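You operate a simulated robot arm through the tools that you are given. There is no shell and no other tool.

You run a simulated robot arm. Do the job below in one go: nothing can be reset, and whatever is moved stays where it is left.

Task
Seal-test the teal cover, then vent the tester and free the clamp.
Fine: clamp it tight for the test; shut the Covers drawer; the cover stays on the bed. Where these are worked on the way, their far stop is far enough and under half their travel is too little: covers drawer.

Only the result counts: the job must be done as asked and must still hold three seconds after the hand-in. Knocking over, shifting, dropping, spilling or breaking anything else fails it. A push-on lid holds only when it is set on centred and level and pressed home; a screw cap is set on level and turned clockwise until tight.

Robot
A 7-joint arm with a two-finger parallel gripper, fixed in place. Base frame: the origin is on the floor under the middle of its stand, x ahead of it, y to its left, z up; the work surface is at about z = 860. Readings come in mm, degrees, newtons and seconds.
With the tool pointing down near the work surface it reaches from about 300 to 720 mm from the base axis. Its first joint turns from -166.0 to 166.0 degrees. Payload 3.43 kg.
The TCP is the grasp point between the finger pads, 34 mm short of the fingertips. In the tool frame z runs along the fingers and y along their closing line. Largest opening 128 mm; finger width 24, thickness 12; the body of the gripper, 48 by 130 mm, starts 96 mm behind the TCP.
Orientation is that of the tool frame in the base frame, as [roll, pitch, yaw] about the fixed x, y, z axes, in that order (R = Rz(yaw) Ry(pitch) Rx(roll)). With the fingers straight down and closing along the base's y, the tool's x points along the base's -x, its y along +y and its z along -z.

Tools
- The arm moves only by the tool play_rows. Its argument "motion" is one flat list of numbers, 7 for each row, row after row: the shift along the tool's x, y, z in units of 300 mm (1.0 is 300 mm), then the turn, a rotation vector about the tool's x, y, z in units of 60 degrees (1.0 is 60 degrees), then the finger opening in mm, from 0 to 128. In form: [x, y, z, ax, ay, az, jaw, x, y, z, ax, ay, az, jaw, ...]. A call has 1 to 20 rows; each row is the pose to reach, as a shift and turn from the pose commanded when the call began, along the tool's axes at that moment. A call with a number of a shift or a turn outside -1 to 1 is refused whole. A row lasts 0.2 s, in which the tool goes at most 50 mm and 8.6 degrees; a call with a longer step from one row to the next is refused whole, and so is a gripper value outside its range. A pose out of reach is approached as far as the arm can. The call stops where the force on the tool passes 50 N (or 10 N more than at its start, if that is more) or the arm is blocked; 0.2 s more then pass. Each finger travels about 108 mm/s and halts on what it meets, pressing with about 43 N; the grip force reading is that of the motor and also rises with nothing between the fingers. The clock runs only during rows and for 0.2 s after the last one: add rows that repeat a pose to give the fingers time. It gives the time, the measured TCP pose, the force on the tool (base axes), the opening and the grip force at its end, in the units of the frame above (readings bear some noise), with the torque about the TCP (base axes, N m) and any sound that the robot's microphone picked up, and new pictures: "pictures" is both (left out), scene, wrist or none.
- Cameras (640 x 400 px; columns grow to the right, rows downward): "scene" is fixed at [51.1, -652.3, 1420]; the picture's right is [0.86, -0.51, 0.00], its down [-0.24, -0.40, -0.88] and it looks along [0.45, 0.76, -0.47] (base axes); focal length 348 px, centre (320, 200). "wrist" rides on the gripper at [76, -11, -160] in the tool frame; the picture's right is [0.15, 0.99, 0.00], its down [-0.88, 0.13, -0.46] and it looks along [-0.45, 0.07, 0.89] (tool axes); focal length 234 px, centre (320, 200). There is no depth. A picture from a camera that has moved, and an enlarged one, comes with that camera's place and axes in the base frame and with its lens.
- raise_lower(by): slides the trunk up (or, below 0, down) by that many mm; the arm rides with it, the base frame stays. It gives what a move gives, with no picture.
- inspect(camera, box): a new picture of the part [left, top, right, bottom] of that camera's present view, enlarged. The clock stands still meanwhile.
- sign_off(): hands the job in; it is judged then, once.

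Nothing tells you positions but the pictures and the camera data. Unless the task says otherwise, let go and move clear before handing in.

The tools are called as a command line: name --argument value ..., lists and objects as JSON in quotes. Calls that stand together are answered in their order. play_rows: Moves the arm, as the interface text tells. Its arguments: {"type":"object","properties":{"motion":{"type":"array"},"pictures":{"type":"string","enum":["both","scene","wrist","none"]}},"required":["motion"]} The other tools are called the same way: raise_lower (by) moves the trunk up or down; inspect (camera, box) takes an enlarged picture of a part of a camera's view; sign_off () hands the job in.

At the start:

```text
t: 0.0
tcp_pos: [369.0, 366.2, 1162.0]
orientation: [180.0, 0.0, 180.0]
force: [-0.2, -0.3, -0.7]
wrist_torque: [0.01, 0.01, 0.03]
width: 127.9
grasp_force: 0.1
trunk travel left (down, up): [-250.0, 74.0]
```

scene: 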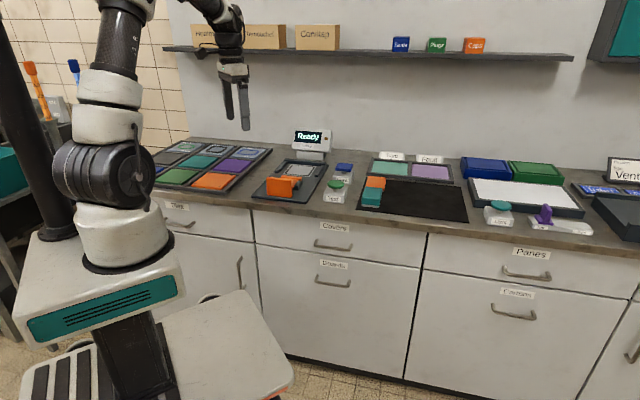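
wrist: 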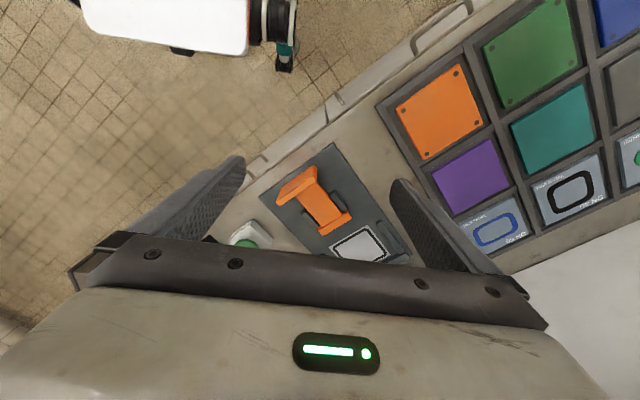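

I see a bench with a tray of covers on the left, a seal tester with an orange clamp near the middle, buttons and drawers below. I'll look closer at each part first.

inspect --camera "scene" --box '[140, 110, 380, 260]'

inspect --camera "scene" --box '[340, 130, 640, 320]'

inspect --camera "wrist" --box '[220, 60, 640, 280]'

inspect --camera "scene" --box '[245, 120, 365, 210]'

```text
2.67 times, centred on (260, 185) of scene
camera zoom: at [51.1, -652.3, 1420.0], right [0.86, -0.51, 0.0], down [-0.24, -0.4, -0.88], along [0.45, 0.76, -0.47], focal length 929 px, centre (480, 240)
```

zoom: 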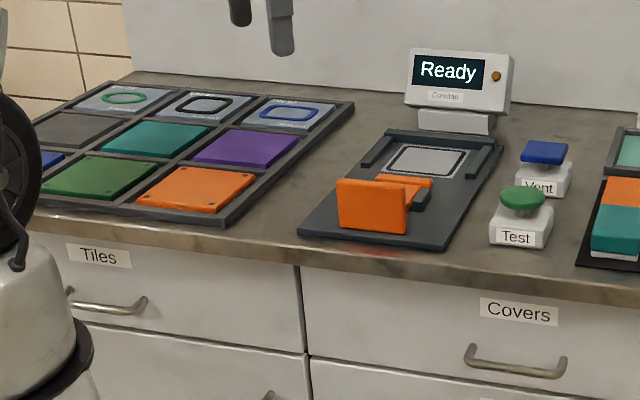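

```text
2.11 times, centred on (490, 225) of scene
camera zoom: at [51.1, -652.3, 1420.0], right [0.86, -0.51, 0.0], down [-0.24, -0.4, -0.88], along [0.45, 0.76, -0.47], focal length 734 px, centre (-38, 147)
```

zoom: 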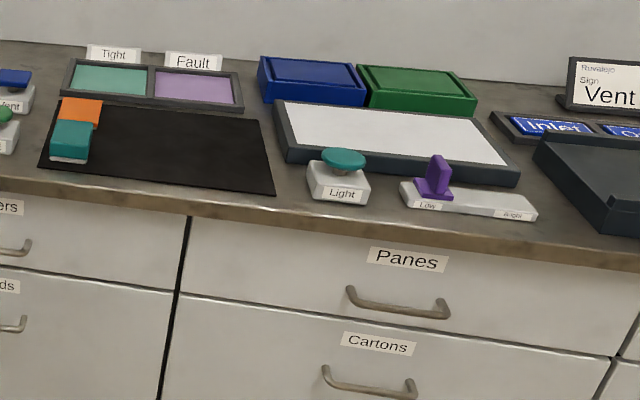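

```text
1.52 times, centred on (430, 170) of wrist
camera zoom: at [293.6, 353.7, 1321.5], right [-0.15, 0.99, 0.0], down [0.88, 0.13, 0.46], along [0.45, 0.07, -0.89], focal length 357 px, centre (152, 246)
```

zoom: 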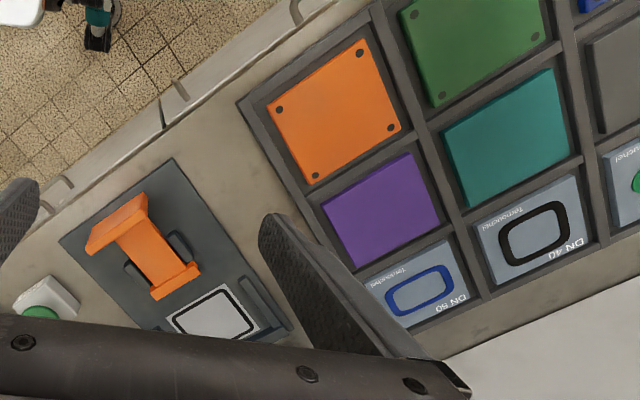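

```text
4.44 times, centred on (305, 165) of scene
camera zoom: at [51.1, -652.3, 1420.0], right [0.86, -0.51, 0.0], down [-0.24, -0.4, -0.88], along [0.45, 0.76, -0.47], focal length 1549 px, centre (387, 356)
```

zoom: 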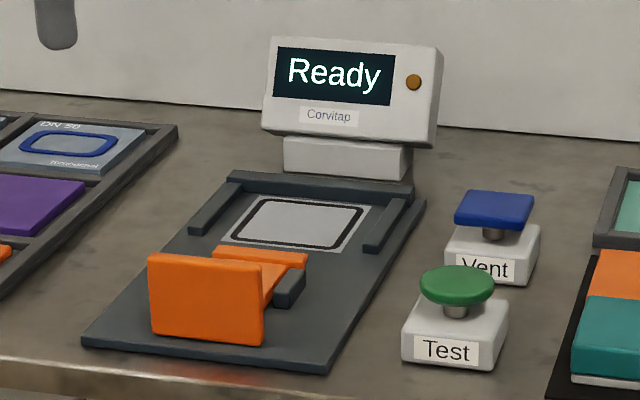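

The bench front runs at about 45° to the base, with the tester roughly 530–880 mm out from the base along the bench normal. I'll turn the hand to face the bench squarely and get a better look at the tester.

play_rows --motion '[-0.01, -0.07, 0, 0, 0, -0.13, 128, -0.02, -0.14, 0, 0, 0, -0.26, 128, -0.03, -0.21, 0, 0, 0, -0.39, 128, -0.04, -0.28, 0, 0, 0, -0.52, 128, -0.05, -0.35, 0, 0, 0, -0.65, 128, -0.06, -0.423, 0, 0, 0, -0.778, 128, -0.06, -0.423, 0, 0, 0, -0.778, 128]'

```text
t: 1.6
tcp_pos: [386.5, 240.7, 1162.2]
orientation: [-180.0, -0.1, -133.3]
force: [0.3, -0.2, -0.1]
wrist_torque: [0.04, 0.0, -0.03]
width: 127.9
grasp_force: 0.0
trunk travel left (down, up): [-250.0, 74.0]
camera wrist: at [343.1, 175.1, 1321.6], right [-0.82, 0.57, 0.0], down [0.51, 0.73, 0.46], along [0.26, 0.37, -0.89], focal length 234 px, centre (320, 200)
```

scene: 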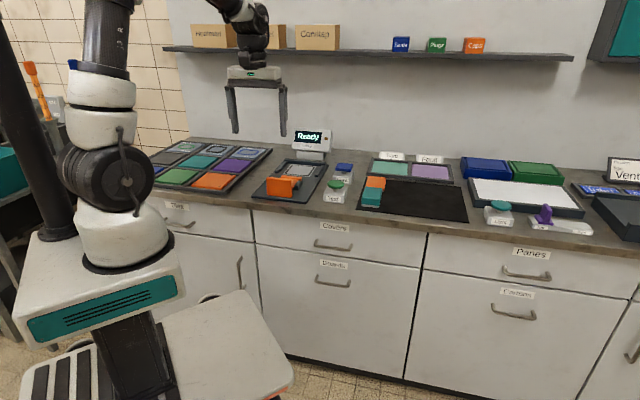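
wrist: 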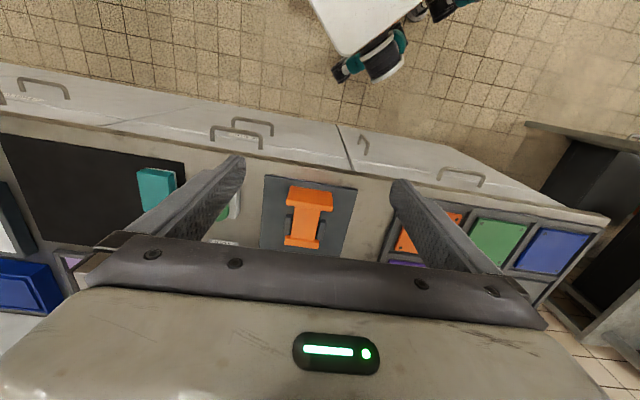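

The hand now faces the bench; the clamp's orange lever lies under the hand and the Covers drawer handle is in view. I'll inspect both before moving.

inspect --camera "wrist" --box '[180, 100, 400, 260]'

inspect --camera "scene" --box '[250, 150, 450, 300]'

inspect --camera "scene" --box '[250, 160, 350, 225]'

```text
2.50 times, centred on (290, 180) of wrist
camera zoom: at [343.1, 175.1, 1321.6], right [-0.82, 0.57, 0.0], down [0.51, 0.73, 0.46], along [0.26, 0.37, -0.89], focal length 585 px, centre (395, 250)
```

zoom: 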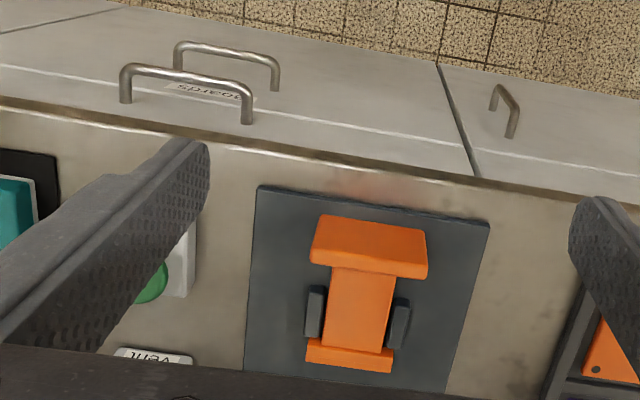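

```text
2.67 times, centred on (350, 225) of scene
camera zoom: at [51.1, -652.3, 1420.0], right [0.86, -0.51, 0.0], down [-0.24, -0.4, -0.88], along [0.45, 0.76, -0.47], focal length 929 px, centre (240, 133)
```

zoom: 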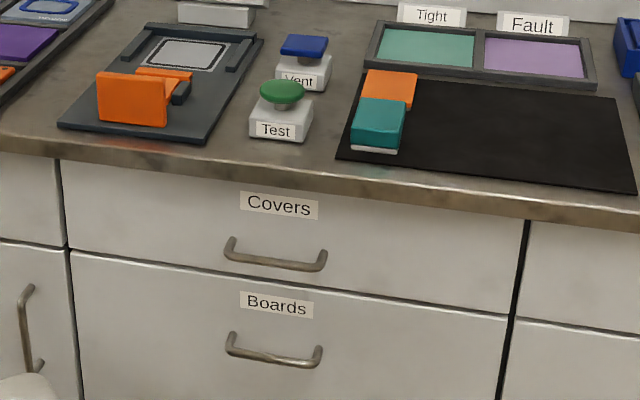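

```text
6.15 times, centred on (300, 192) of scene
camera zoom: at [51.1, -652.3, 1420.0], right [0.86, -0.51, 0.0], down [-0.24, -0.4, -0.88], along [0.45, 0.76, -0.47], focal length 2145 px, centre (443, 246)
```

zoom: 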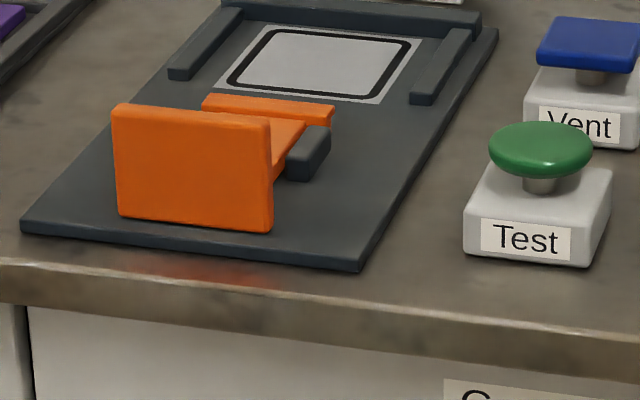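

The orange clamp looks like a slide: a push plate at the front, and a jaw bar that runs toward the bed. The Covers drawer handle bar is near (574, 149, 729). I'll bring the hand round in front of it, in stages.

play_rows --motion '[0.03, -0.115, 0.062, 0, 0, 0.128, 128, 0.06, -0.23, 0.124, 0, 0, 0.256, 128, 0.09, -0.345, 0.187, 0, 0, 0.384, 100, 0.12, -0.46, 0.249, 0, 0, 0.512, 80, 0.15, -0.575, 0.311, 0, 0, 0.64, 60, 0.179, -0.689, 0.373, 0, 0, 0.767, 60, 0.179, -0.689, 0.373, 0, 0, 0.767, 60]' --pictures "none"

```text
t: 3.2
tcp_pos: [501.7, 59.0, 1047.2]
orientation: [-180.0, 0.0, -179.6]
force: [0.3, 0.7, -0.4]
wrist_torque: [0.01, 0.0, 0.05]
width: 59.8
grasp_force: 0.1
trunk travel left (down, up): [-250.0, 74.0]
```

play_rows --motion '[0, 0, 0.03, 0, 0, 0.123, 60, 0, 0, 0.06, 0, 0, 0.247, 60, 0, 0, 0.1, 0, 0, 0.37, 60, 0, 0, 0.14, 0, 0, 0.493, 60, 0, 0, 0.17, 0, 0, 0.617, 60, 0, 0, 0.2, 0, 0, 0.74, 60, 0, 0, 0.2, 0, 0, 0.74, 60]' --pictures "wrist"

```text
t: 4.8
tcp_pos: [501.1, 58.6, 991.1]
orientation: [180.0, 0.0, 136.0]
force: [0.2, 0.0, 0.0]
wrist_torque: [0.01, -0.04, -0.03]
width: 59.8
grasp_force: 0.1
trunk travel left (down, up): [-250.0, 74.0]
camera wrist: at [438.2, 101.1, 1149.8], right [0.58, 0.81, 0.0], down [0.72, -0.52, 0.46], along [0.37, -0.26, -0.89], focal length 234 px, centre (320, 200)
```

wrist: 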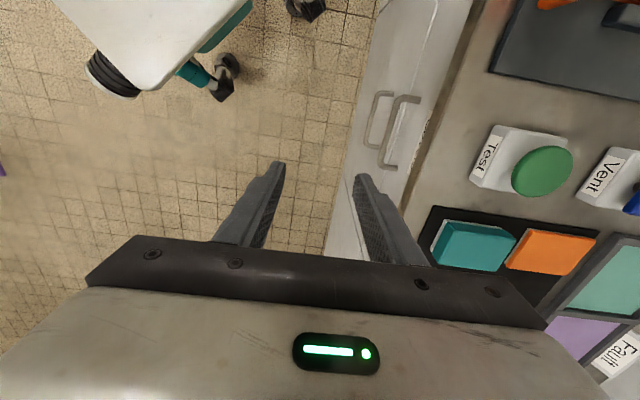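

inspect --camera "wrist" --box '[320, 60, 480, 200]'

```text
2.86 times, centred on (400, 130) of wrist
camera zoom: at [438.2, 101.1, 1149.8], right [0.58, 0.81, 0.0], down [0.72, -0.52, 0.46], along [0.37, -0.26, -0.89], focal length 669 px, centre (91, 400)
```

zoom: 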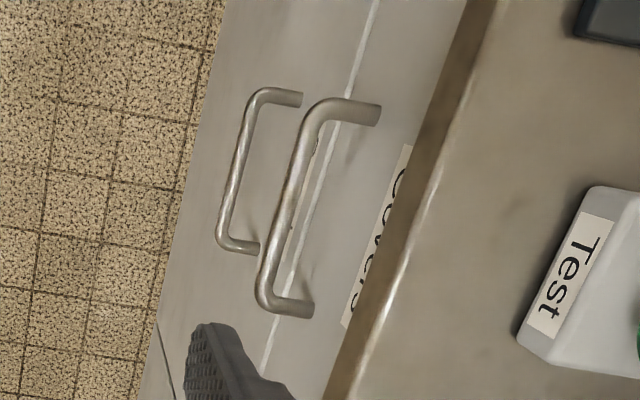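

The upper handle is clear now. I'll tilt the hand 45° toward the bench and come down to a spot in front of the bar.

play_rows --motion '[0.007, 0.016, 0.093, -0.125, 0, 0, 60, 0.015, 0.031, 0.187, -0.25, 0, 0, 60, 0.022, 0.047, 0.28, -0.375, 0, 0, 60, 0.03, 0.063, 0.373, -0.5, 0, 0, 60, 0.037, 0.078, 0.467, -0.625, 0, 0, 60, 0.044, 0.094, 0.56, -0.75, 0, 0, 60, 0.044, 0.094, 0.56, -0.75, 0, 0, 60]'

```text
t: 6.4
tcp_pos: [512.1, 86.2, 824.2]
orientation: [134.9, 0.1, 136.2]
force: [-0.2, -0.1, -0.8]
wrist_torque: [-0.01, -0.03, 0.02]
width: 60.1
grasp_force: 0.0
trunk travel left (down, up): [-250.0, 74.0]
camera wrist: at [373.1, 50.1, 928.0], right [0.38, 0.61, 0.7], down [0.48, -0.78, 0.42], along [0.8, 0.18, -0.58], focal length 234 px, centre (320, 200)
```

scene: 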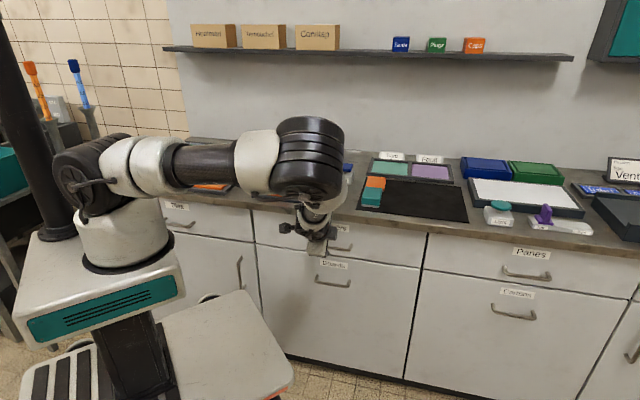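
wrist: 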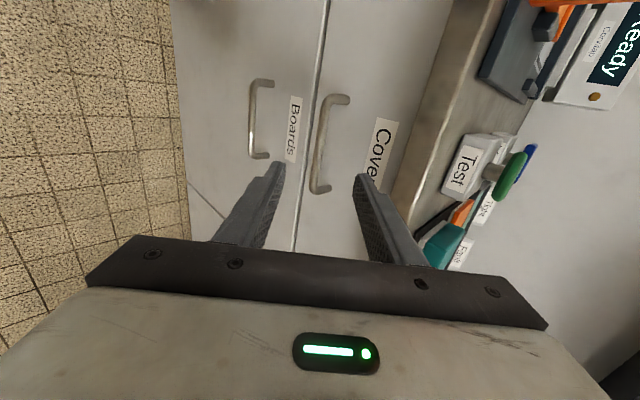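

inspect --camera "wrist" --box '[240, 60, 440, 210]'

inspect --camera "scene" --box '[250, 180, 410, 300]'

```text
2.67 times, centred on (340, 135) of wrist
camera zoom: at [373.1, 50.1, 928.0], right [0.38, 0.61, 0.7], down [0.48, -0.78, 0.42], along [0.8, 0.18, -0.58], focal length 624 px, centre (267, 373)
```

zoom: 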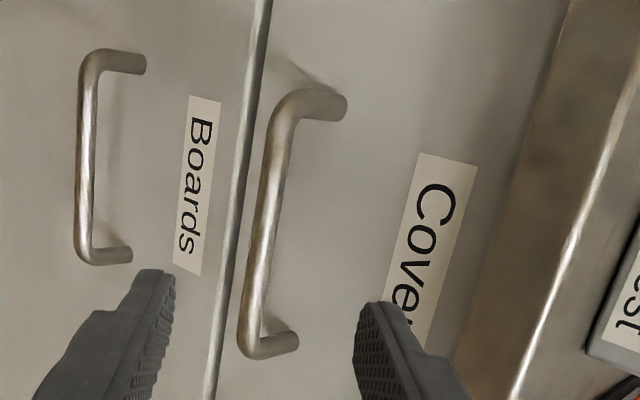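

```text
3.33 times, centred on (330, 240) of scene
camera zoom: at [51.1, -652.3, 1420.0], right [0.86, -0.51, 0.0], down [-0.24, -0.4, -0.88], along [0.45, 0.76, -0.47], focal length 1162 px, centre (287, 67)
```

zoom: 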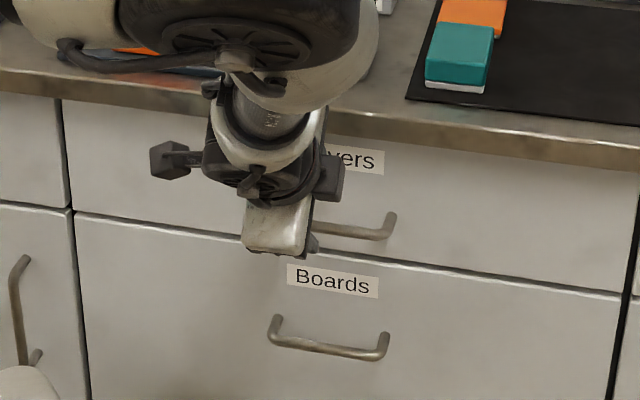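

Bar mid is about (579, 155, 725), with the drawer face ~40 mm behind it. I'll narrow the fingers and advance most of the way, then check again.

play_rows --motion '[0, -0.003, 0.07, 0, 0, 0, 50, 0, -0.005, 0.14, 0, 0, 0, 40, 0, -0.007, 0.21, 0, 0, 0, 40, 0, -0.007, 0.25, 0, 0, 0, 40, 0, -0.007, 0.25, 0, 0, 0, 40]' --pictures "wrist"

inspect --camera "wrist" --box '[220, 100, 420, 260]'

inspect --camera "scene" --box '[270, 190, 390, 280]'

```text
t: 7.6
tcp_pos: [546.3, 126.0, 766.6]
orientation: [135.0, 0.0, 136.3]
force: [0.0, -0.6, -0.6]
wrist_torque: [0.01, -0.02, -0.02]
width: 40.2
grasp_force: 0.1
trunk travel left (down, up): [-250.0, 74.0]
camera wrist: at [408.3, 89.4, 871.8], right [0.38, 0.61, 0.7], down [0.48, -0.78, 0.41], along [0.79, 0.18, -0.58], focal length 234 px, centre (320, 200)
```

wrist: 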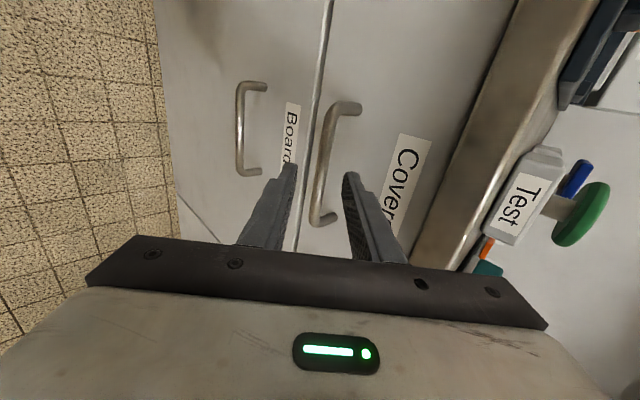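

```text
2.50 times, centred on (320, 180) of wrist
camera zoom: at [408.3, 89.4, 871.8], right [0.38, 0.61, 0.7], down [0.48, -0.78, 0.41], along [0.79, 0.18, -0.58], focal length 585 px, centre (320, 250)
```

zoom: 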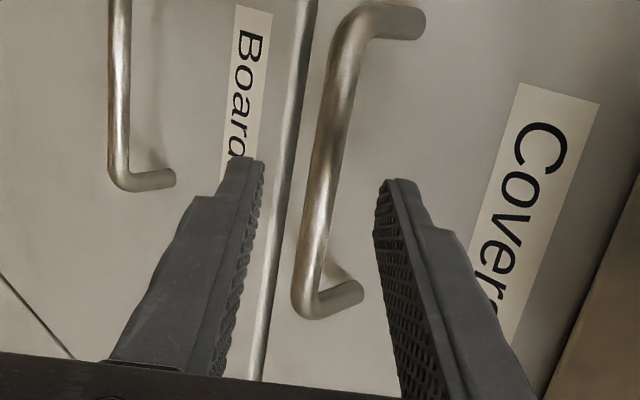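

```text
4.44 times, centred on (330, 235) of scene
camera zoom: at [51.1, -652.3, 1420.0], right [0.86, -0.51, 0.0], down [-0.24, -0.4, -0.88], along [0.45, 0.76, -0.47], focal length 1549 px, centre (276, 44)
```

zoom: 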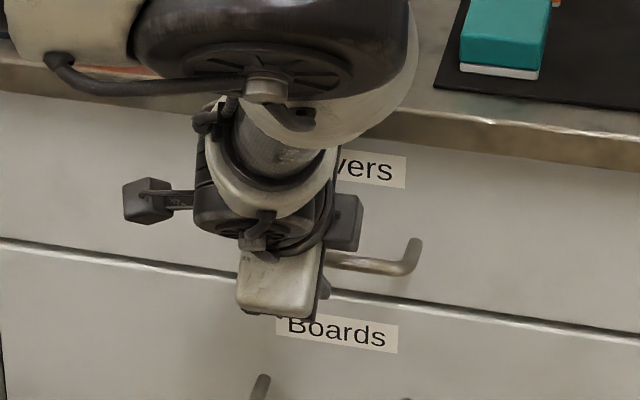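

Fingers straddle the bar line. Advancing ~43 mm and closing on the bar.

play_rows --motion '[0, 0.002, 0.05, 0, 0, 0, 40, 0, 0.003, 0.1, 0, 0, 0, 40, 0, 0.003, 0.143, 0, 0, 0, 40, 0, 0.003, 0.143, 0, 0, 0, 40]' --pictures "wrist"

inspect --camera "wrist" --box '[220, 120, 420, 280]'

```text
t: 8.6
tcp_pos: [566.8, 147.0, 741.6]
orientation: [134.8, 0.0, 136.2]
force: [-25.5, -19.6, 27.1]
wrist_torque: [0.59, -1.01, -0.17]
width: 38.2
grasp_force: 0.3
trunk travel left (down, up): [-250.0, 74.0]
camera wrist: at [428.2, 110.2, 845.4], right [0.38, 0.61, 0.7], down [0.48, -0.78, 0.41], along [0.8, 0.18, -0.58], focal length 234 px, centre (320, 200)
```

wrist: 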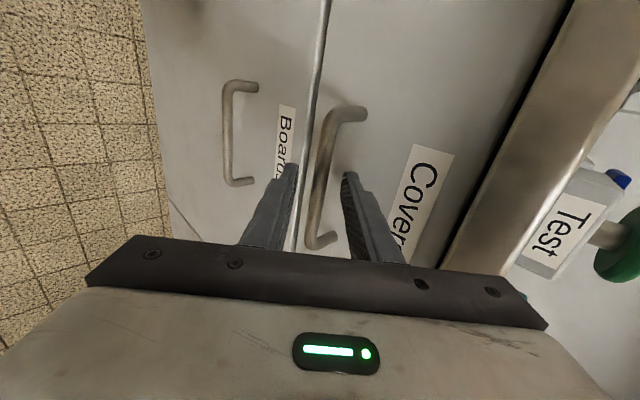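

```text
2.50 times, centred on (320, 200) of wrist
camera zoom: at [428.2, 110.2, 845.4], right [0.38, 0.61, 0.7], down [0.48, -0.78, 0.41], along [0.8, 0.18, -0.58], focal length 585 px, centre (320, 200)
```

zoom: 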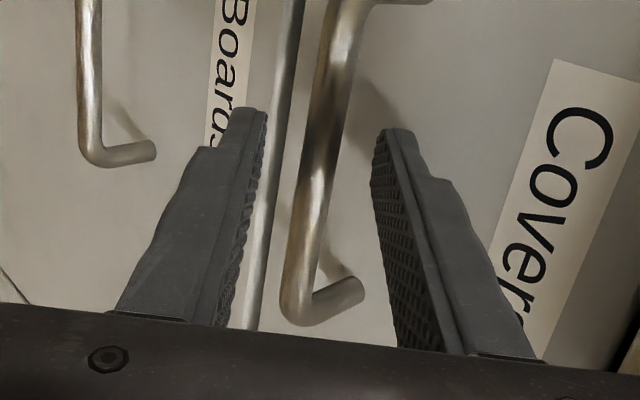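

The upper fingertip is touching the drawer face, so the bar is between the fingers. I'll ease back a few mm and close.

play_rows --motion '[0, 0, -0.02, 0, 0, 0, 38, 0, 0, -0.02, 0, 0, 0, 20, 0, 0, -0.02, 0, 0, 0, 5, 0, 0, -0.02, 0, 0, 0, 0, 0, 0, -0.02, 0, 0, 0, 0]' --pictures "wrist"

inspect --camera "wrist" --box '[220, 120, 420, 280]'

```text
t: 9.8
tcp_pos: [566.5, 144.8, 742.5]
orientation: [135.1, -0.1, 136.2]
force: [-1.4, 2.5, -3.1]
wrist_torque: [0.04, 0.07, -0.78]
width: 11.8
grasp_force: 45.0
trunk travel left (down, up): [-250.0, 74.0]
camera wrist: at [427.1, 108.7, 847.5], right [0.38, 0.61, 0.7], down [0.48, -0.78, 0.41], along [0.79, 0.18, -0.58], focal length 234 px, centre (320, 200)
```

wrist: 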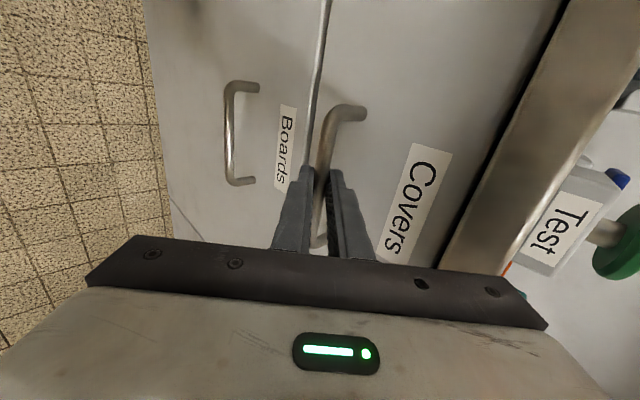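

```text
2.50 times, centred on (320, 200) of wrist
camera zoom: at [427.1, 108.7, 847.5], right [0.38, 0.61, 0.7], down [0.48, -0.78, 0.41], along [0.79, 0.18, -0.58], focal length 585 px, centre (320, 200)
```

zoom: 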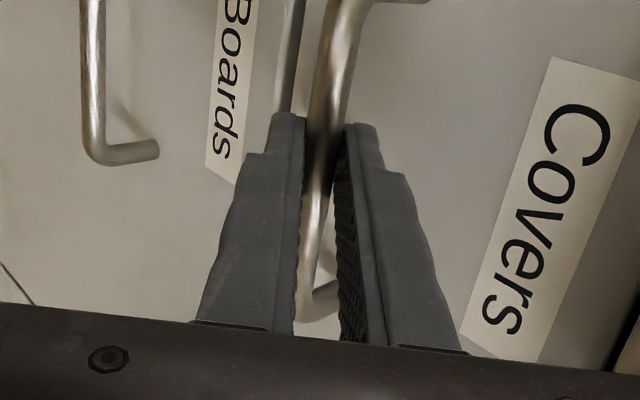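

The bar is gripped (11.8 mm). Pulling the drawer out along the bench normal.

play_rows --motion '[0, -0.047, -0.0472, 0, 0, 0, 0, 0, -0.118, -0.118, 0, 0, 0, 0, 0, -0.188, -0.189, 0, 0, 0, 0, 0, -0.259, -0.26, 0, 0, 0, 0, 0, -0.329, -0.331, 0, 0, 0, 0, 0, -0.329, -0.331, 0, 0, 0, 0]'

```text
t: 11.2
tcp_pos: [466.9, 45.9, 742.6]
orientation: [135.0, -0.2, 136.5]
force: [-13.2, 14.0, 0.4]
wrist_torque: [0.48, 0.45, -0.32]
width: 11.7
grasp_force: 45.4
trunk travel left (down, up): [-250.0, 74.0]
camera wrist: at [328.4, 8.4, 847.7], right [0.38, 0.61, 0.7], down [0.48, -0.77, 0.41], along [0.79, 0.18, -0.58], focal length 234 px, centre (320, 200)
```

scene: 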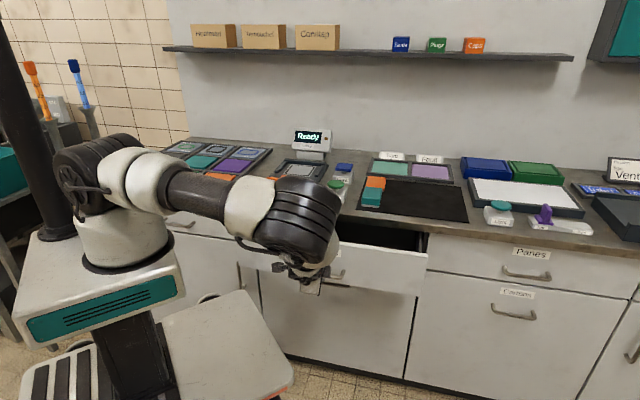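
wrist: 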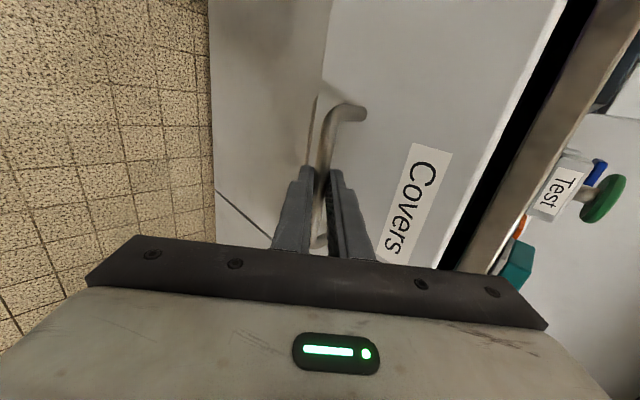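

The drawer is sliding out about 140 mm; the motion shows the bench normal is at 45°. I'll correct the direction slightly and keep pulling.

play_rows --motion '[0.0117, -0.0706, -0.0708, 0, 0, 0, 0, 0.0135, -0.141, -0.142, 0, 0, 0, 0, 0.0147, -0.188, -0.189, 0, 0, 0, 0, 0.0147, -0.188, -0.189, 0, 0, 0, 0]'

```text
t: 12.2
tcp_pos: [409.6, -10.2, 743.3]
orientation: [135.0, 0.0, 136.2]
force: [-11.0, 9.0, 0.7]
wrist_torque: [0.21, 0.25, -0.65]
width: 11.6
grasp_force: 45.0
trunk travel left (down, up): [-250.0, 74.0]
camera wrist: at [271.2, -47.0, 847.4], right [0.38, 0.61, 0.7], down [0.48, -0.78, 0.42], along [0.79, 0.18, -0.58], focal length 234 px, centre (320, 200)
```

scene: 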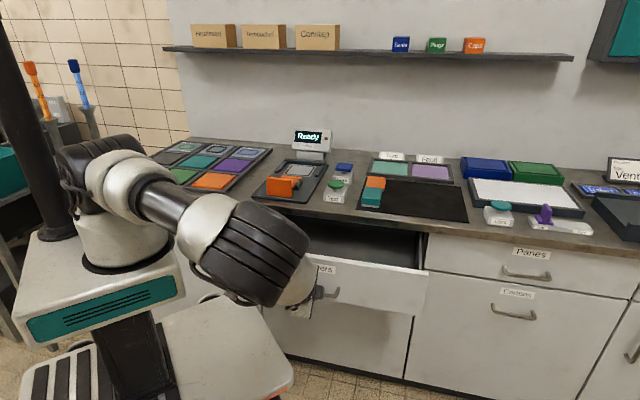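
wrist: 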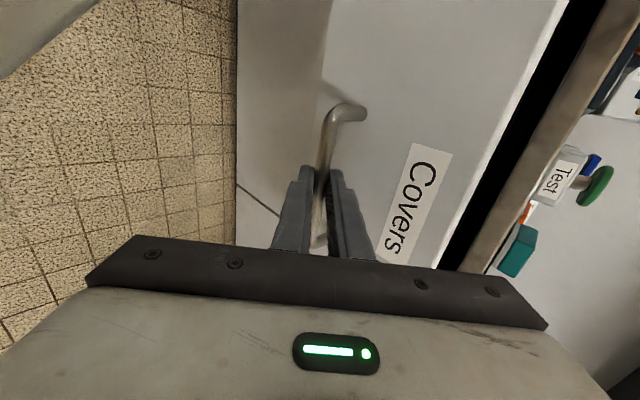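

play_rows --motion '[0.004, -0.0706, -0.0708, 0, 0, 0, 0, 0.006, -0.141, -0.142, 0, 0, 0, 0, 0.006, -0.141, -0.142, 0, 0, 0, 0]'

```text
t: 12.6
tcp_pos: [402.2, -18.3, 744.2]
orientation: [134.5, 0.1, 136.1]
force: [1.7, 3.1, -4.6]
wrist_torque: [0.04, -0.01, -0.95]
width: 11.5
grasp_force: 44.7
trunk travel left (down, up): [-250.0, 74.0]
stopped in row 1: the force on the tool passed its limit at 103 N (the readings are from after the stop); the commanded pose is now the measured one
camera wrist: at [263.2, -55.4, 848.4], right [0.37, 0.6, 0.71], down [0.47, -0.78, 0.41], along [0.8, 0.18, -0.58], focal length 234 px, centre (320, 200)
```

scene: 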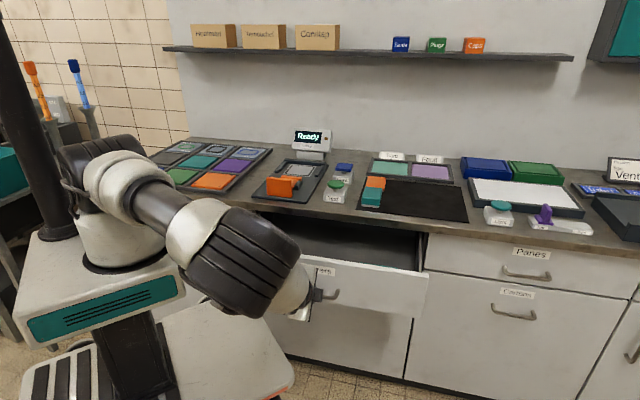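
wrist: 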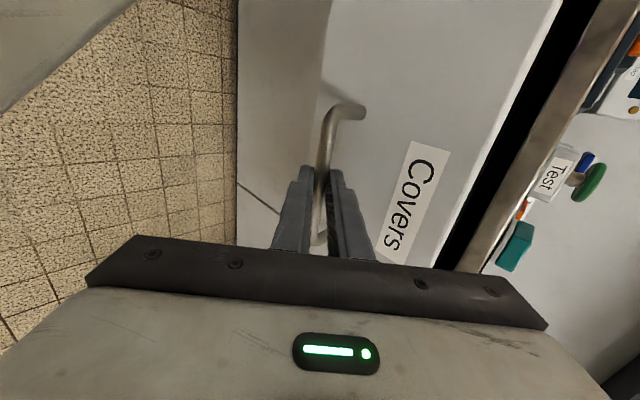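

The drawer reached its far stop (~231 mm). Releasing the handle and backing off.

play_rows --motion '[0, 0, 0, 0, 0, 0, 30, 0, 0, 0, 0, 0, 0, 40, 0, 0, -0.08, 0, 0, 0, 40, 0, 0, -0.2, 0, 0, 0, 40, 0, -0.05, -0.33, 0, 0, 0, 40, 0, 0, -0.45, 0, 0, 0, 40, 0, 0.1, -0.55, 0, 0, 0, 40, 0, 0.1, -0.55, 0, 0, 0, 40]'

```text
t: 14.4
tcp_pos: [335.1, -88.3, 881.1]
orientation: [134.4, 0.2, 136.2]
force: [-0.7, -0.2, -0.7]
wrist_torque: [-0.02, -0.01, 0.01]
width: 40.0
grasp_force: 0.1
trunk travel left (down, up): [-250.0, 74.0]
camera wrist: at [195.2, -125.3, 983.6], right [0.37, 0.6, 0.71], down [0.47, -0.78, 0.42], along [0.8, 0.18, -0.57], focal length 234 px, centre (320, 200)
```

scene: 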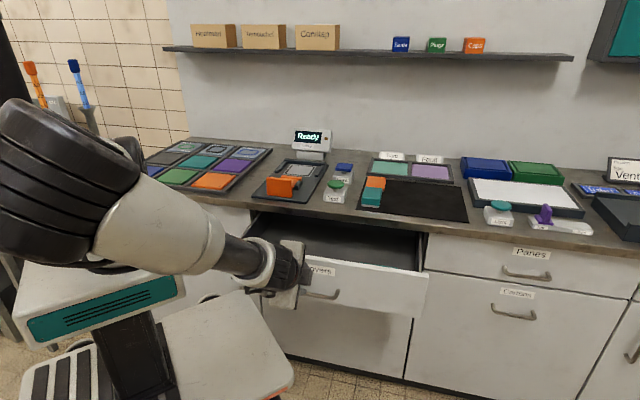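
wrist: 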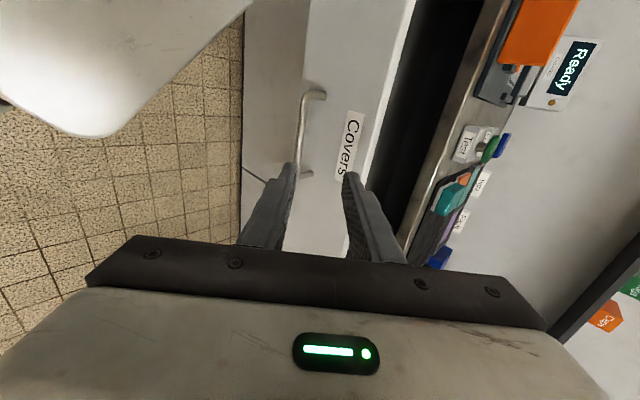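

play_rows --motion '[0, 0.114, -0.02, 0.125, 0, 0, 60, 0, 0.228, -0.039, 0.25, 0, 0, 80, 0, 0.342, -0.058, 0.375, 0, 0, 100, 0, 0.456, -0.078, 0.5, 0, 0, 120, 0, 0.57, -0.097, 0.625, 0, 0, 120, 0, 0.684, -0.117, 0.75, 0, 0, 120, 0, 0.684, -0.117, 0.75, 0, 0, 120]'

```text
t: 16.0
tcp_pos: [415.1, -1.5, 1055.0]
orientation: [179.5, 0.4, 136.1]
force: [1.1, 0.1, -0.3]
wrist_torque: [0.02, -0.01, 0.01]
width: 120.0
grasp_force: 0.1
trunk travel left (down, up): [-250.0, 74.0]
camera wrist: at [351.5, 40.4, 1212.7], right [0.58, 0.82, 0.01], down [0.72, -0.52, 0.46], along [0.38, -0.26, -0.89], focal length 234 px, centre (320, 200)
```

scene: 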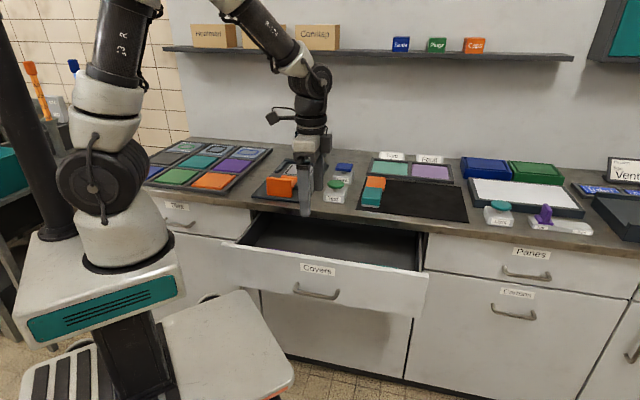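
wrist: 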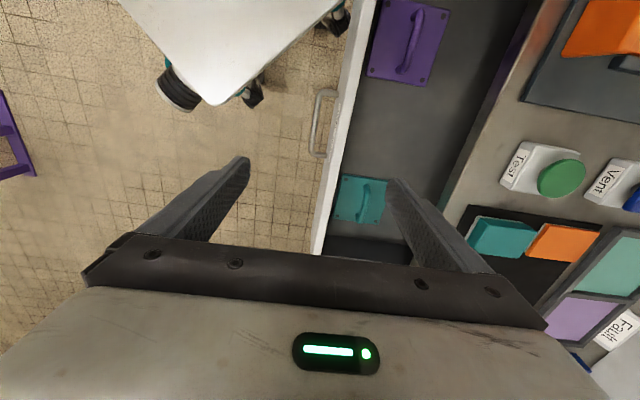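

In the drawer there are two covers with bow handles: a purple one and a teal one. I'll zoom in to place them.

inspect --camera "wrist" --box '[310, 130, 450, 260]'

inspect --camera "wrist" --box '[320, 0, 520, 130]'

inspect --camera "scene" --box '[220, 200, 440, 320]'

```text
3.08 times, centred on (380, 195) of wrist
camera zoom: at [351.5, 40.4, 1212.7], right [0.58, 0.82, 0.01], down [0.72, -0.52, 0.46], along [0.38, -0.26, -0.89], focal length 720 px, centre (135, 215)
```

zoom: 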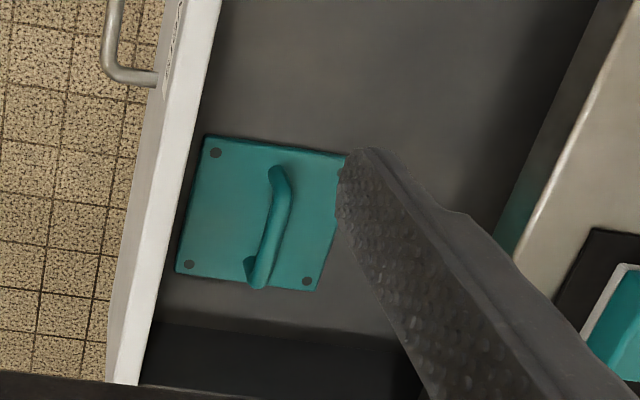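

```text
3.08 times, centred on (420, 65) of wrist
camera zoom: at [351.5, 40.4, 1212.7], right [0.58, 0.82, 0.01], down [0.72, -0.52, 0.46], along [0.38, -0.26, -0.89], focal length 720 px, centre (12, 615)
```

zoom: 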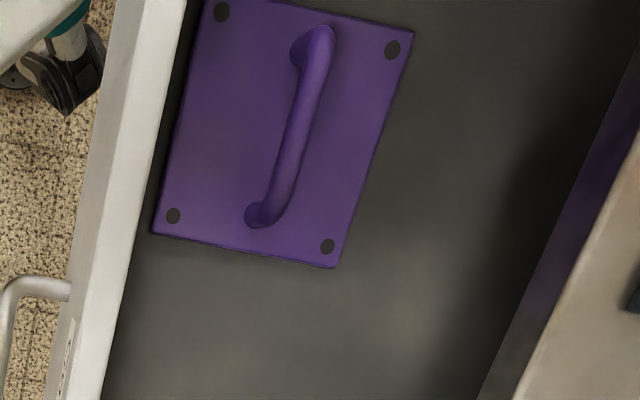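

```text
2.91 times, centred on (330, 260) of scene
camera zoom: at [51.1, -652.3, 1420.0], right [0.86, -0.51, 0.0], down [-0.24, -0.4, -0.88], along [0.45, 0.76, -0.47], focal length 1014 px, centre (291, 26)
```

zoom: 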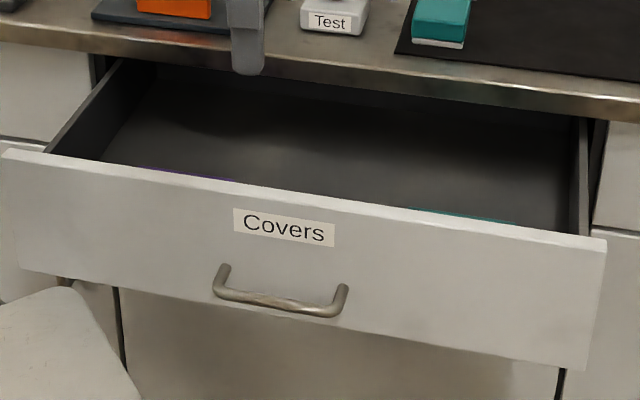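

The teal cover (≈110×120 mm with a bow handle along the bench direction) sits near (626, −31). I'll move above it for a closer look.

play_rows --motion '[-0.096, 0.069, 0.03, 0.001, 0.001, 0.003, 100, -0.192, 0.138, 0.061, 0.003, 0.002, 0.006, 80, -0.288, 0.207, 0.091, 0.004, 0.003, 0.009, 80, -0.384, 0.276, 0.122, 0.006, 0.004, 0.012, 80, -0.48, 0.345, 0.152, 0.007, 0.006, 0.015, 80, -0.576, 0.414, 0.183, 0.0083, 0.0067, 0.0183, 80, -0.576, 0.414, 0.183, 0.0083, 0.0067, 0.0183, 80]'

inspect --camera "wrist" --box '[200, 40, 480, 260]'

```text
t: 17.6
tcp_pos: [628.7, -32.9, 1000.7]
orientation: [-180.0, -0.2, 135.2]
force: [-0.4, 0.3, -1.2]
wrist_torque: [0.01, 0.08, -0.01]
width: 80.1
grasp_force: 0.1
trunk travel left (down, up): [-250.0, 74.0]
camera wrist: at [567.9, 11.1, 1159.4], right [0.59, 0.81, 0.0], down [0.72, -0.53, 0.45], along [0.36, -0.27, -0.89], focal length 234 px, centre (320, 200)
```

scene: 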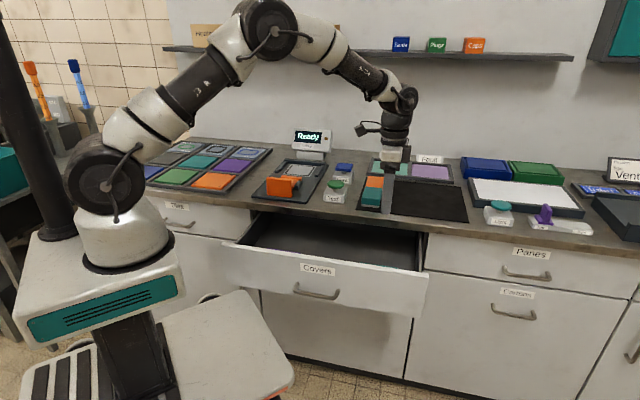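
wrist: 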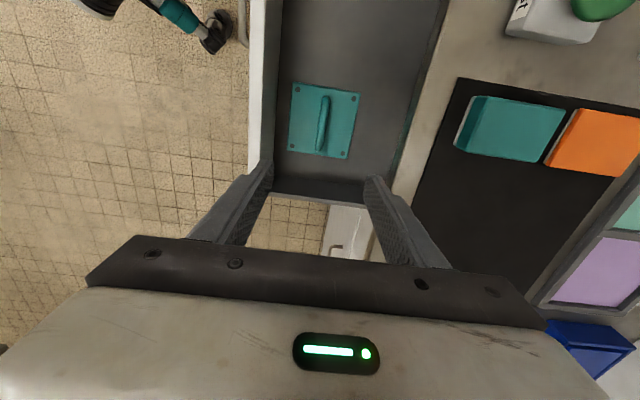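

```text
1.82 times, centred on (340, 150) of wrist
camera zoom: at [567.9, 11.1, 1159.4], right [0.59, 0.81, 0.0], down [0.72, -0.53, 0.45], along [0.36, -0.27, -0.89], focal length 426 px, centre (284, 291)
```

zoom: 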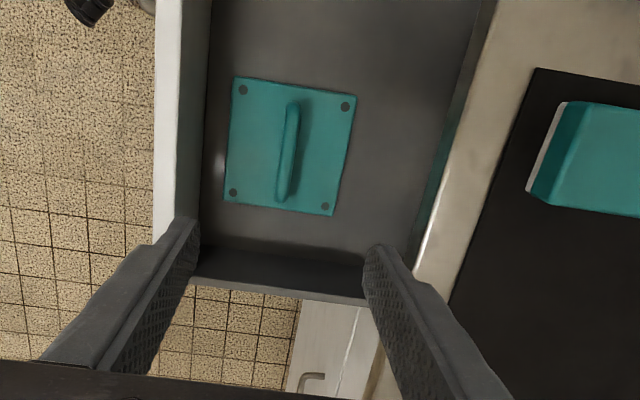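

Cover top is at z≈698, centre ≈ (629, −30), about 120 mm square. I'll descend to just above the drawer rim for a close look at the handle.

play_rows --motion '[0.003, 0.002, 0.11, 0, 0, 0, 70, 0.007, 0.004, 0.22, 0, 0, 0, 60, 0.01, 0.007, 0.33, 0, 0, 0, 50, 0.01, 0.007, 0.43, 0, 0, 0, 50, 0.01, 0.007, 0.43, 0, 0, 0, 50]' --pictures "wrist"

inspect --camera "wrist" --box '[200, 40, 440, 250]'

```text
t: 18.8
tcp_pos: [626.4, -27.2, 870.6]
orientation: [180.0, -0.2, 135.3]
force: [0.2, 0.1, -0.5]
wrist_torque: [-0.02, -0.01, -0.05]
width: 50.0
grasp_force: 0.0
trunk travel left (down, up): [-250.0, 74.0]
camera wrist: at [565.1, 16.5, 1030.4], right [0.59, 0.81, 0.0], down [0.72, -0.53, 0.45], along [0.37, -0.27, -0.89], focal length 234 px, centre (320, 200)
```

wrist: 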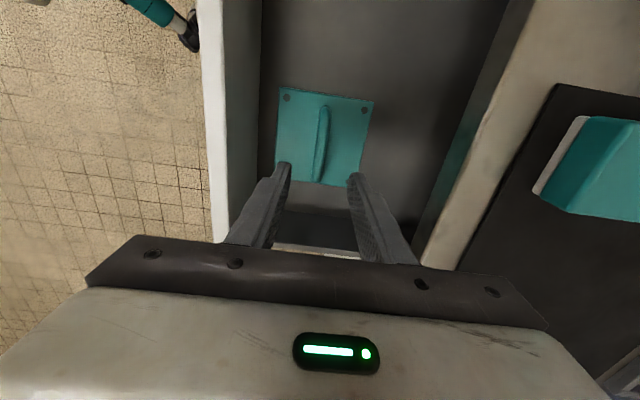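

```text
1.90 times, centred on (320, 145) of wrist
camera zoom: at [565.1, 16.5, 1030.4], right [0.59, 0.81, 0.0], down [0.72, -0.53, 0.45], along [0.37, -0.27, -0.89], focal length 446 px, centre (320, 305)
```

zoom: 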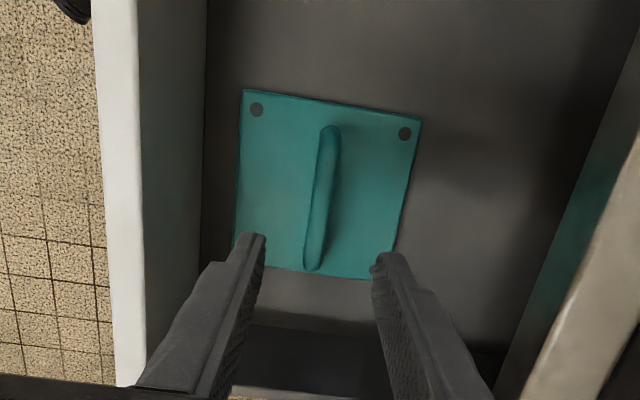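

play_rows --motion '[-0.004, 0, 0.13, 0, 0, 0, 46, -0.009, 0, 0.26, 0, 0, 0, 46, -0.009, 0, 0.36, 0, 0, 0, 46, -0.009, 0, 0.41, 0, 0, 0, 46, -0.009, 0, 0.41, 0, 0, 0, 46]' --pictures "both"

inspect --camera "wrist" --box '[200, 100, 440, 260]'

```text
t: 20.0
tcp_pos: [628.6, -28.7, 751.2]
orientation: [179.8, 0.0, 135.2]
force: [-3.2, 2.0, 19.7]
wrist_torque: [-0.34, 0.46, -0.23]
width: 46.1
grasp_force: 0.0
trunk travel left (down, up): [-250.0, 74.0]
camera wrist: at [566.4, 15.3, 910.2], right [0.59, 0.8, 0.0], down [0.72, -0.53, 0.46], along [0.37, -0.27, -0.89], focal length 234 px, centre (320, 200)
```

scene: 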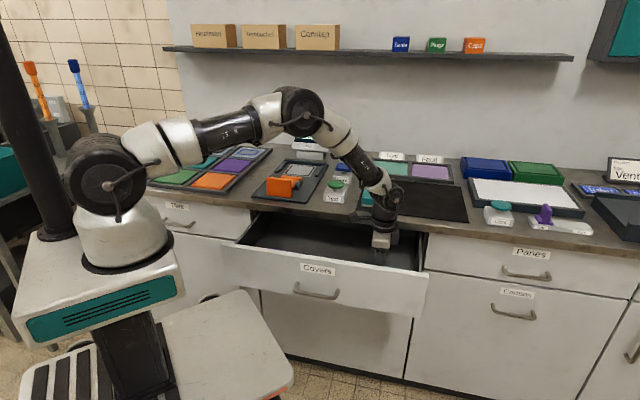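
wrist: 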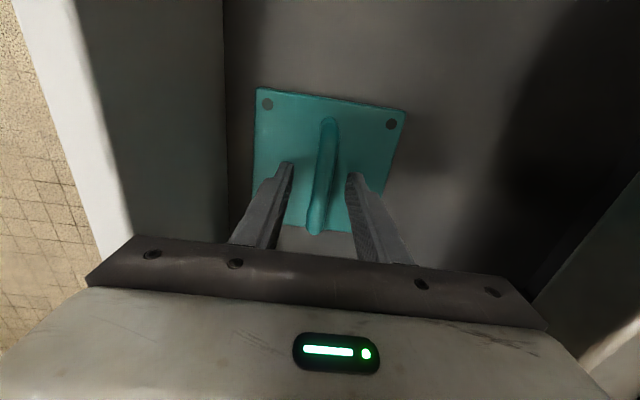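

```text
2.50 times, centred on (320, 180) of wrist
camera zoom: at [566.4, 15.3, 910.2], right [0.59, 0.8, 0.0], down [0.72, -0.53, 0.46], along [0.37, -0.27, -0.89], focal length 585 px, centre (320, 250)
```

zoom: 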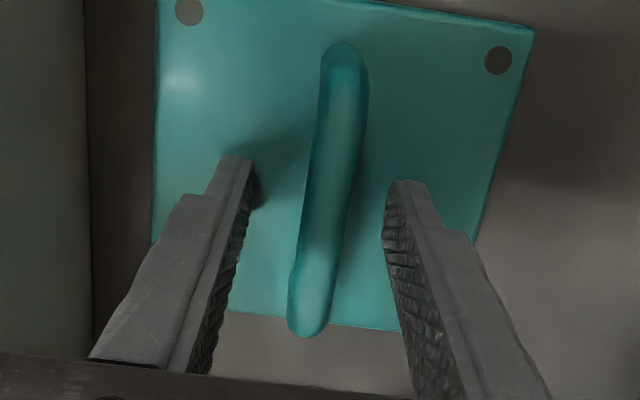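

Fingertips touched the cover plate at z≈717 (20 N). I'll lift a few mm, shift ~4 mm to centre on the bow, and close.

play_rows --motion '[0, 0.008, -0.022, 0, 0, 0, 46, 0, 0.015, -0.022, 0, 0, 0, 40, 0, 0.015, -0.022, 0, 0, 0, 24, 0, 0.015, -0.022, 0, 0, 0, 8, 0, 0.015, -0.022, 0, 0, 0, 0, 0, 0.015, -0.022, 0, 0, 0, 0]' --pictures "wrist"

inspect --camera "wrist" --box '[200, 60, 440, 260]'

```text
t: 21.4
tcp_pos: [631.9, -25.9, 754.3]
orientation: [180.0, -0.2, 135.2]
force: [-0.6, -0.2, -0.3]
wrist_torque: [-0.05, -0.06, -0.03]
width: 13.3
grasp_force: 43.6
trunk travel left (down, up): [-250.0, 74.0]
camera wrist: at [570.4, 17.8, 914.6], right [0.59, 0.8, 0.0], down [0.72, -0.53, 0.45], along [0.36, -0.27, -0.89], focal length 234 px, centre (320, 200)
```

wrist: 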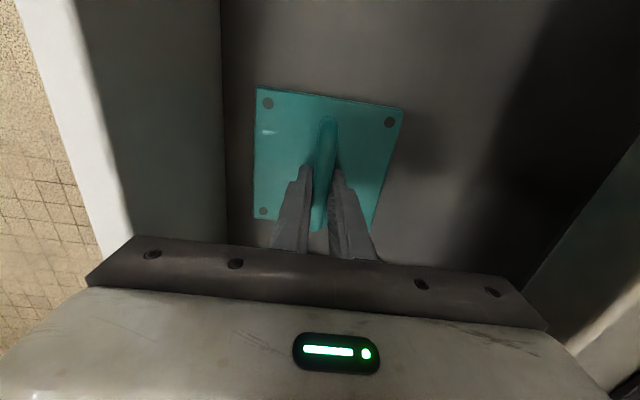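

```text
2.00 times, centred on (320, 160) of wrist
camera zoom: at [570.4, 17.8, 914.6], right [0.59, 0.8, 0.0], down [0.72, -0.53, 0.45], along [0.36, -0.27, -0.89], focal length 468 px, centre (320, 280)
```

zoom: 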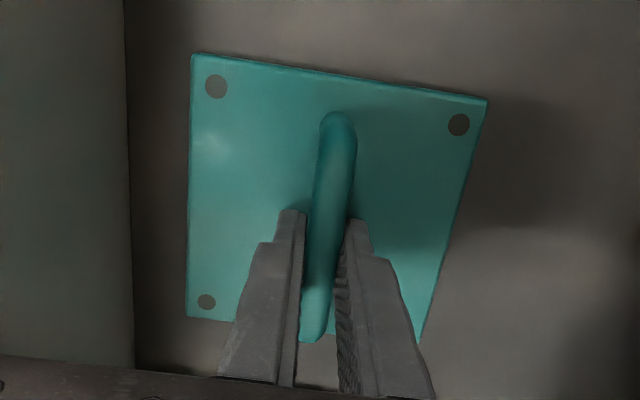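

The bow is gripped (13.3 mm). The bed is too far for a vertical tool, so I'll shift the cover back a bit inside the drawer and regrip with the hand tilted. First, lift and move it 27 mm inward.

play_rows --motion '[0, 0, -0.02, 0, 0, 0, 0, 0, 0, -0.05, 0, 0, 0, 0, 0, 0.03, -0.05, 0, 0, 0, 0, 0, 0.06, -0.05, 0, 0, 0, 0, 0, 0.09, -0.05, 0, 0, 0, 0, 0, 0.09, -0.05, 0, 0, 0, 0]' --pictures "wrist"

inspect --camera "wrist" --box '[200, 60, 440, 260]'

```text
t: 22.8
tcp_pos: [651.7, -6.8, 770.4]
orientation: [179.9, -0.2, 135.1]
force: [0.4, 0.3, -3.9]
wrist_torque: [-0.02, -0.03, -0.03]
width: 13.2
grasp_force: 42.7
trunk travel left (down, up): [-250.0, 74.0]
camera wrist: at [589.8, 37.1, 928.7], right [0.59, 0.8, 0.0], down [0.72, -0.53, 0.45], along [0.36, -0.27, -0.89], focal length 234 px, centre (320, 200)
```

wrist: 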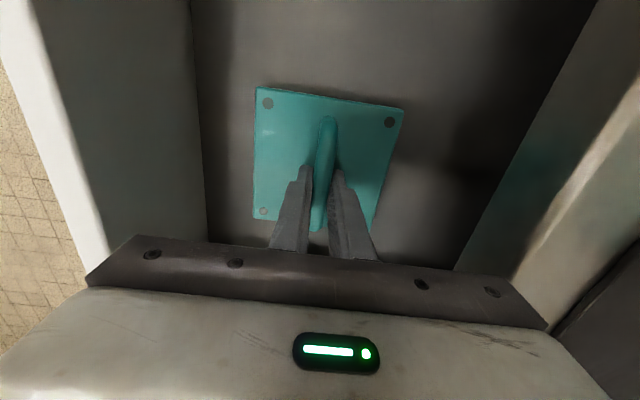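

```text
2.00 times, centred on (320, 160) of wrist
camera zoom: at [589.8, 37.1, 928.7], right [0.59, 0.8, 0.0], down [0.72, -0.53, 0.45], along [0.36, -0.27, -0.89], focal length 468 px, centre (320, 280)
```

zoom: 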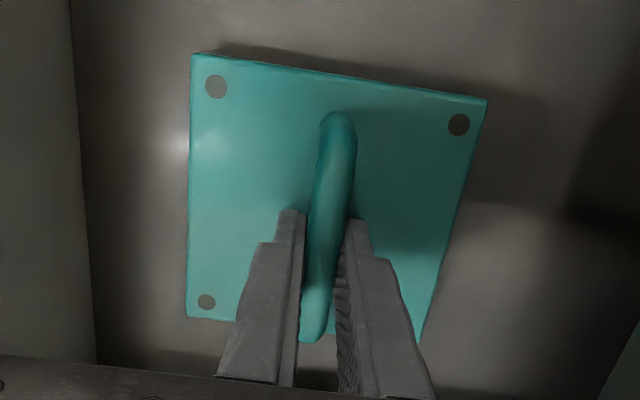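

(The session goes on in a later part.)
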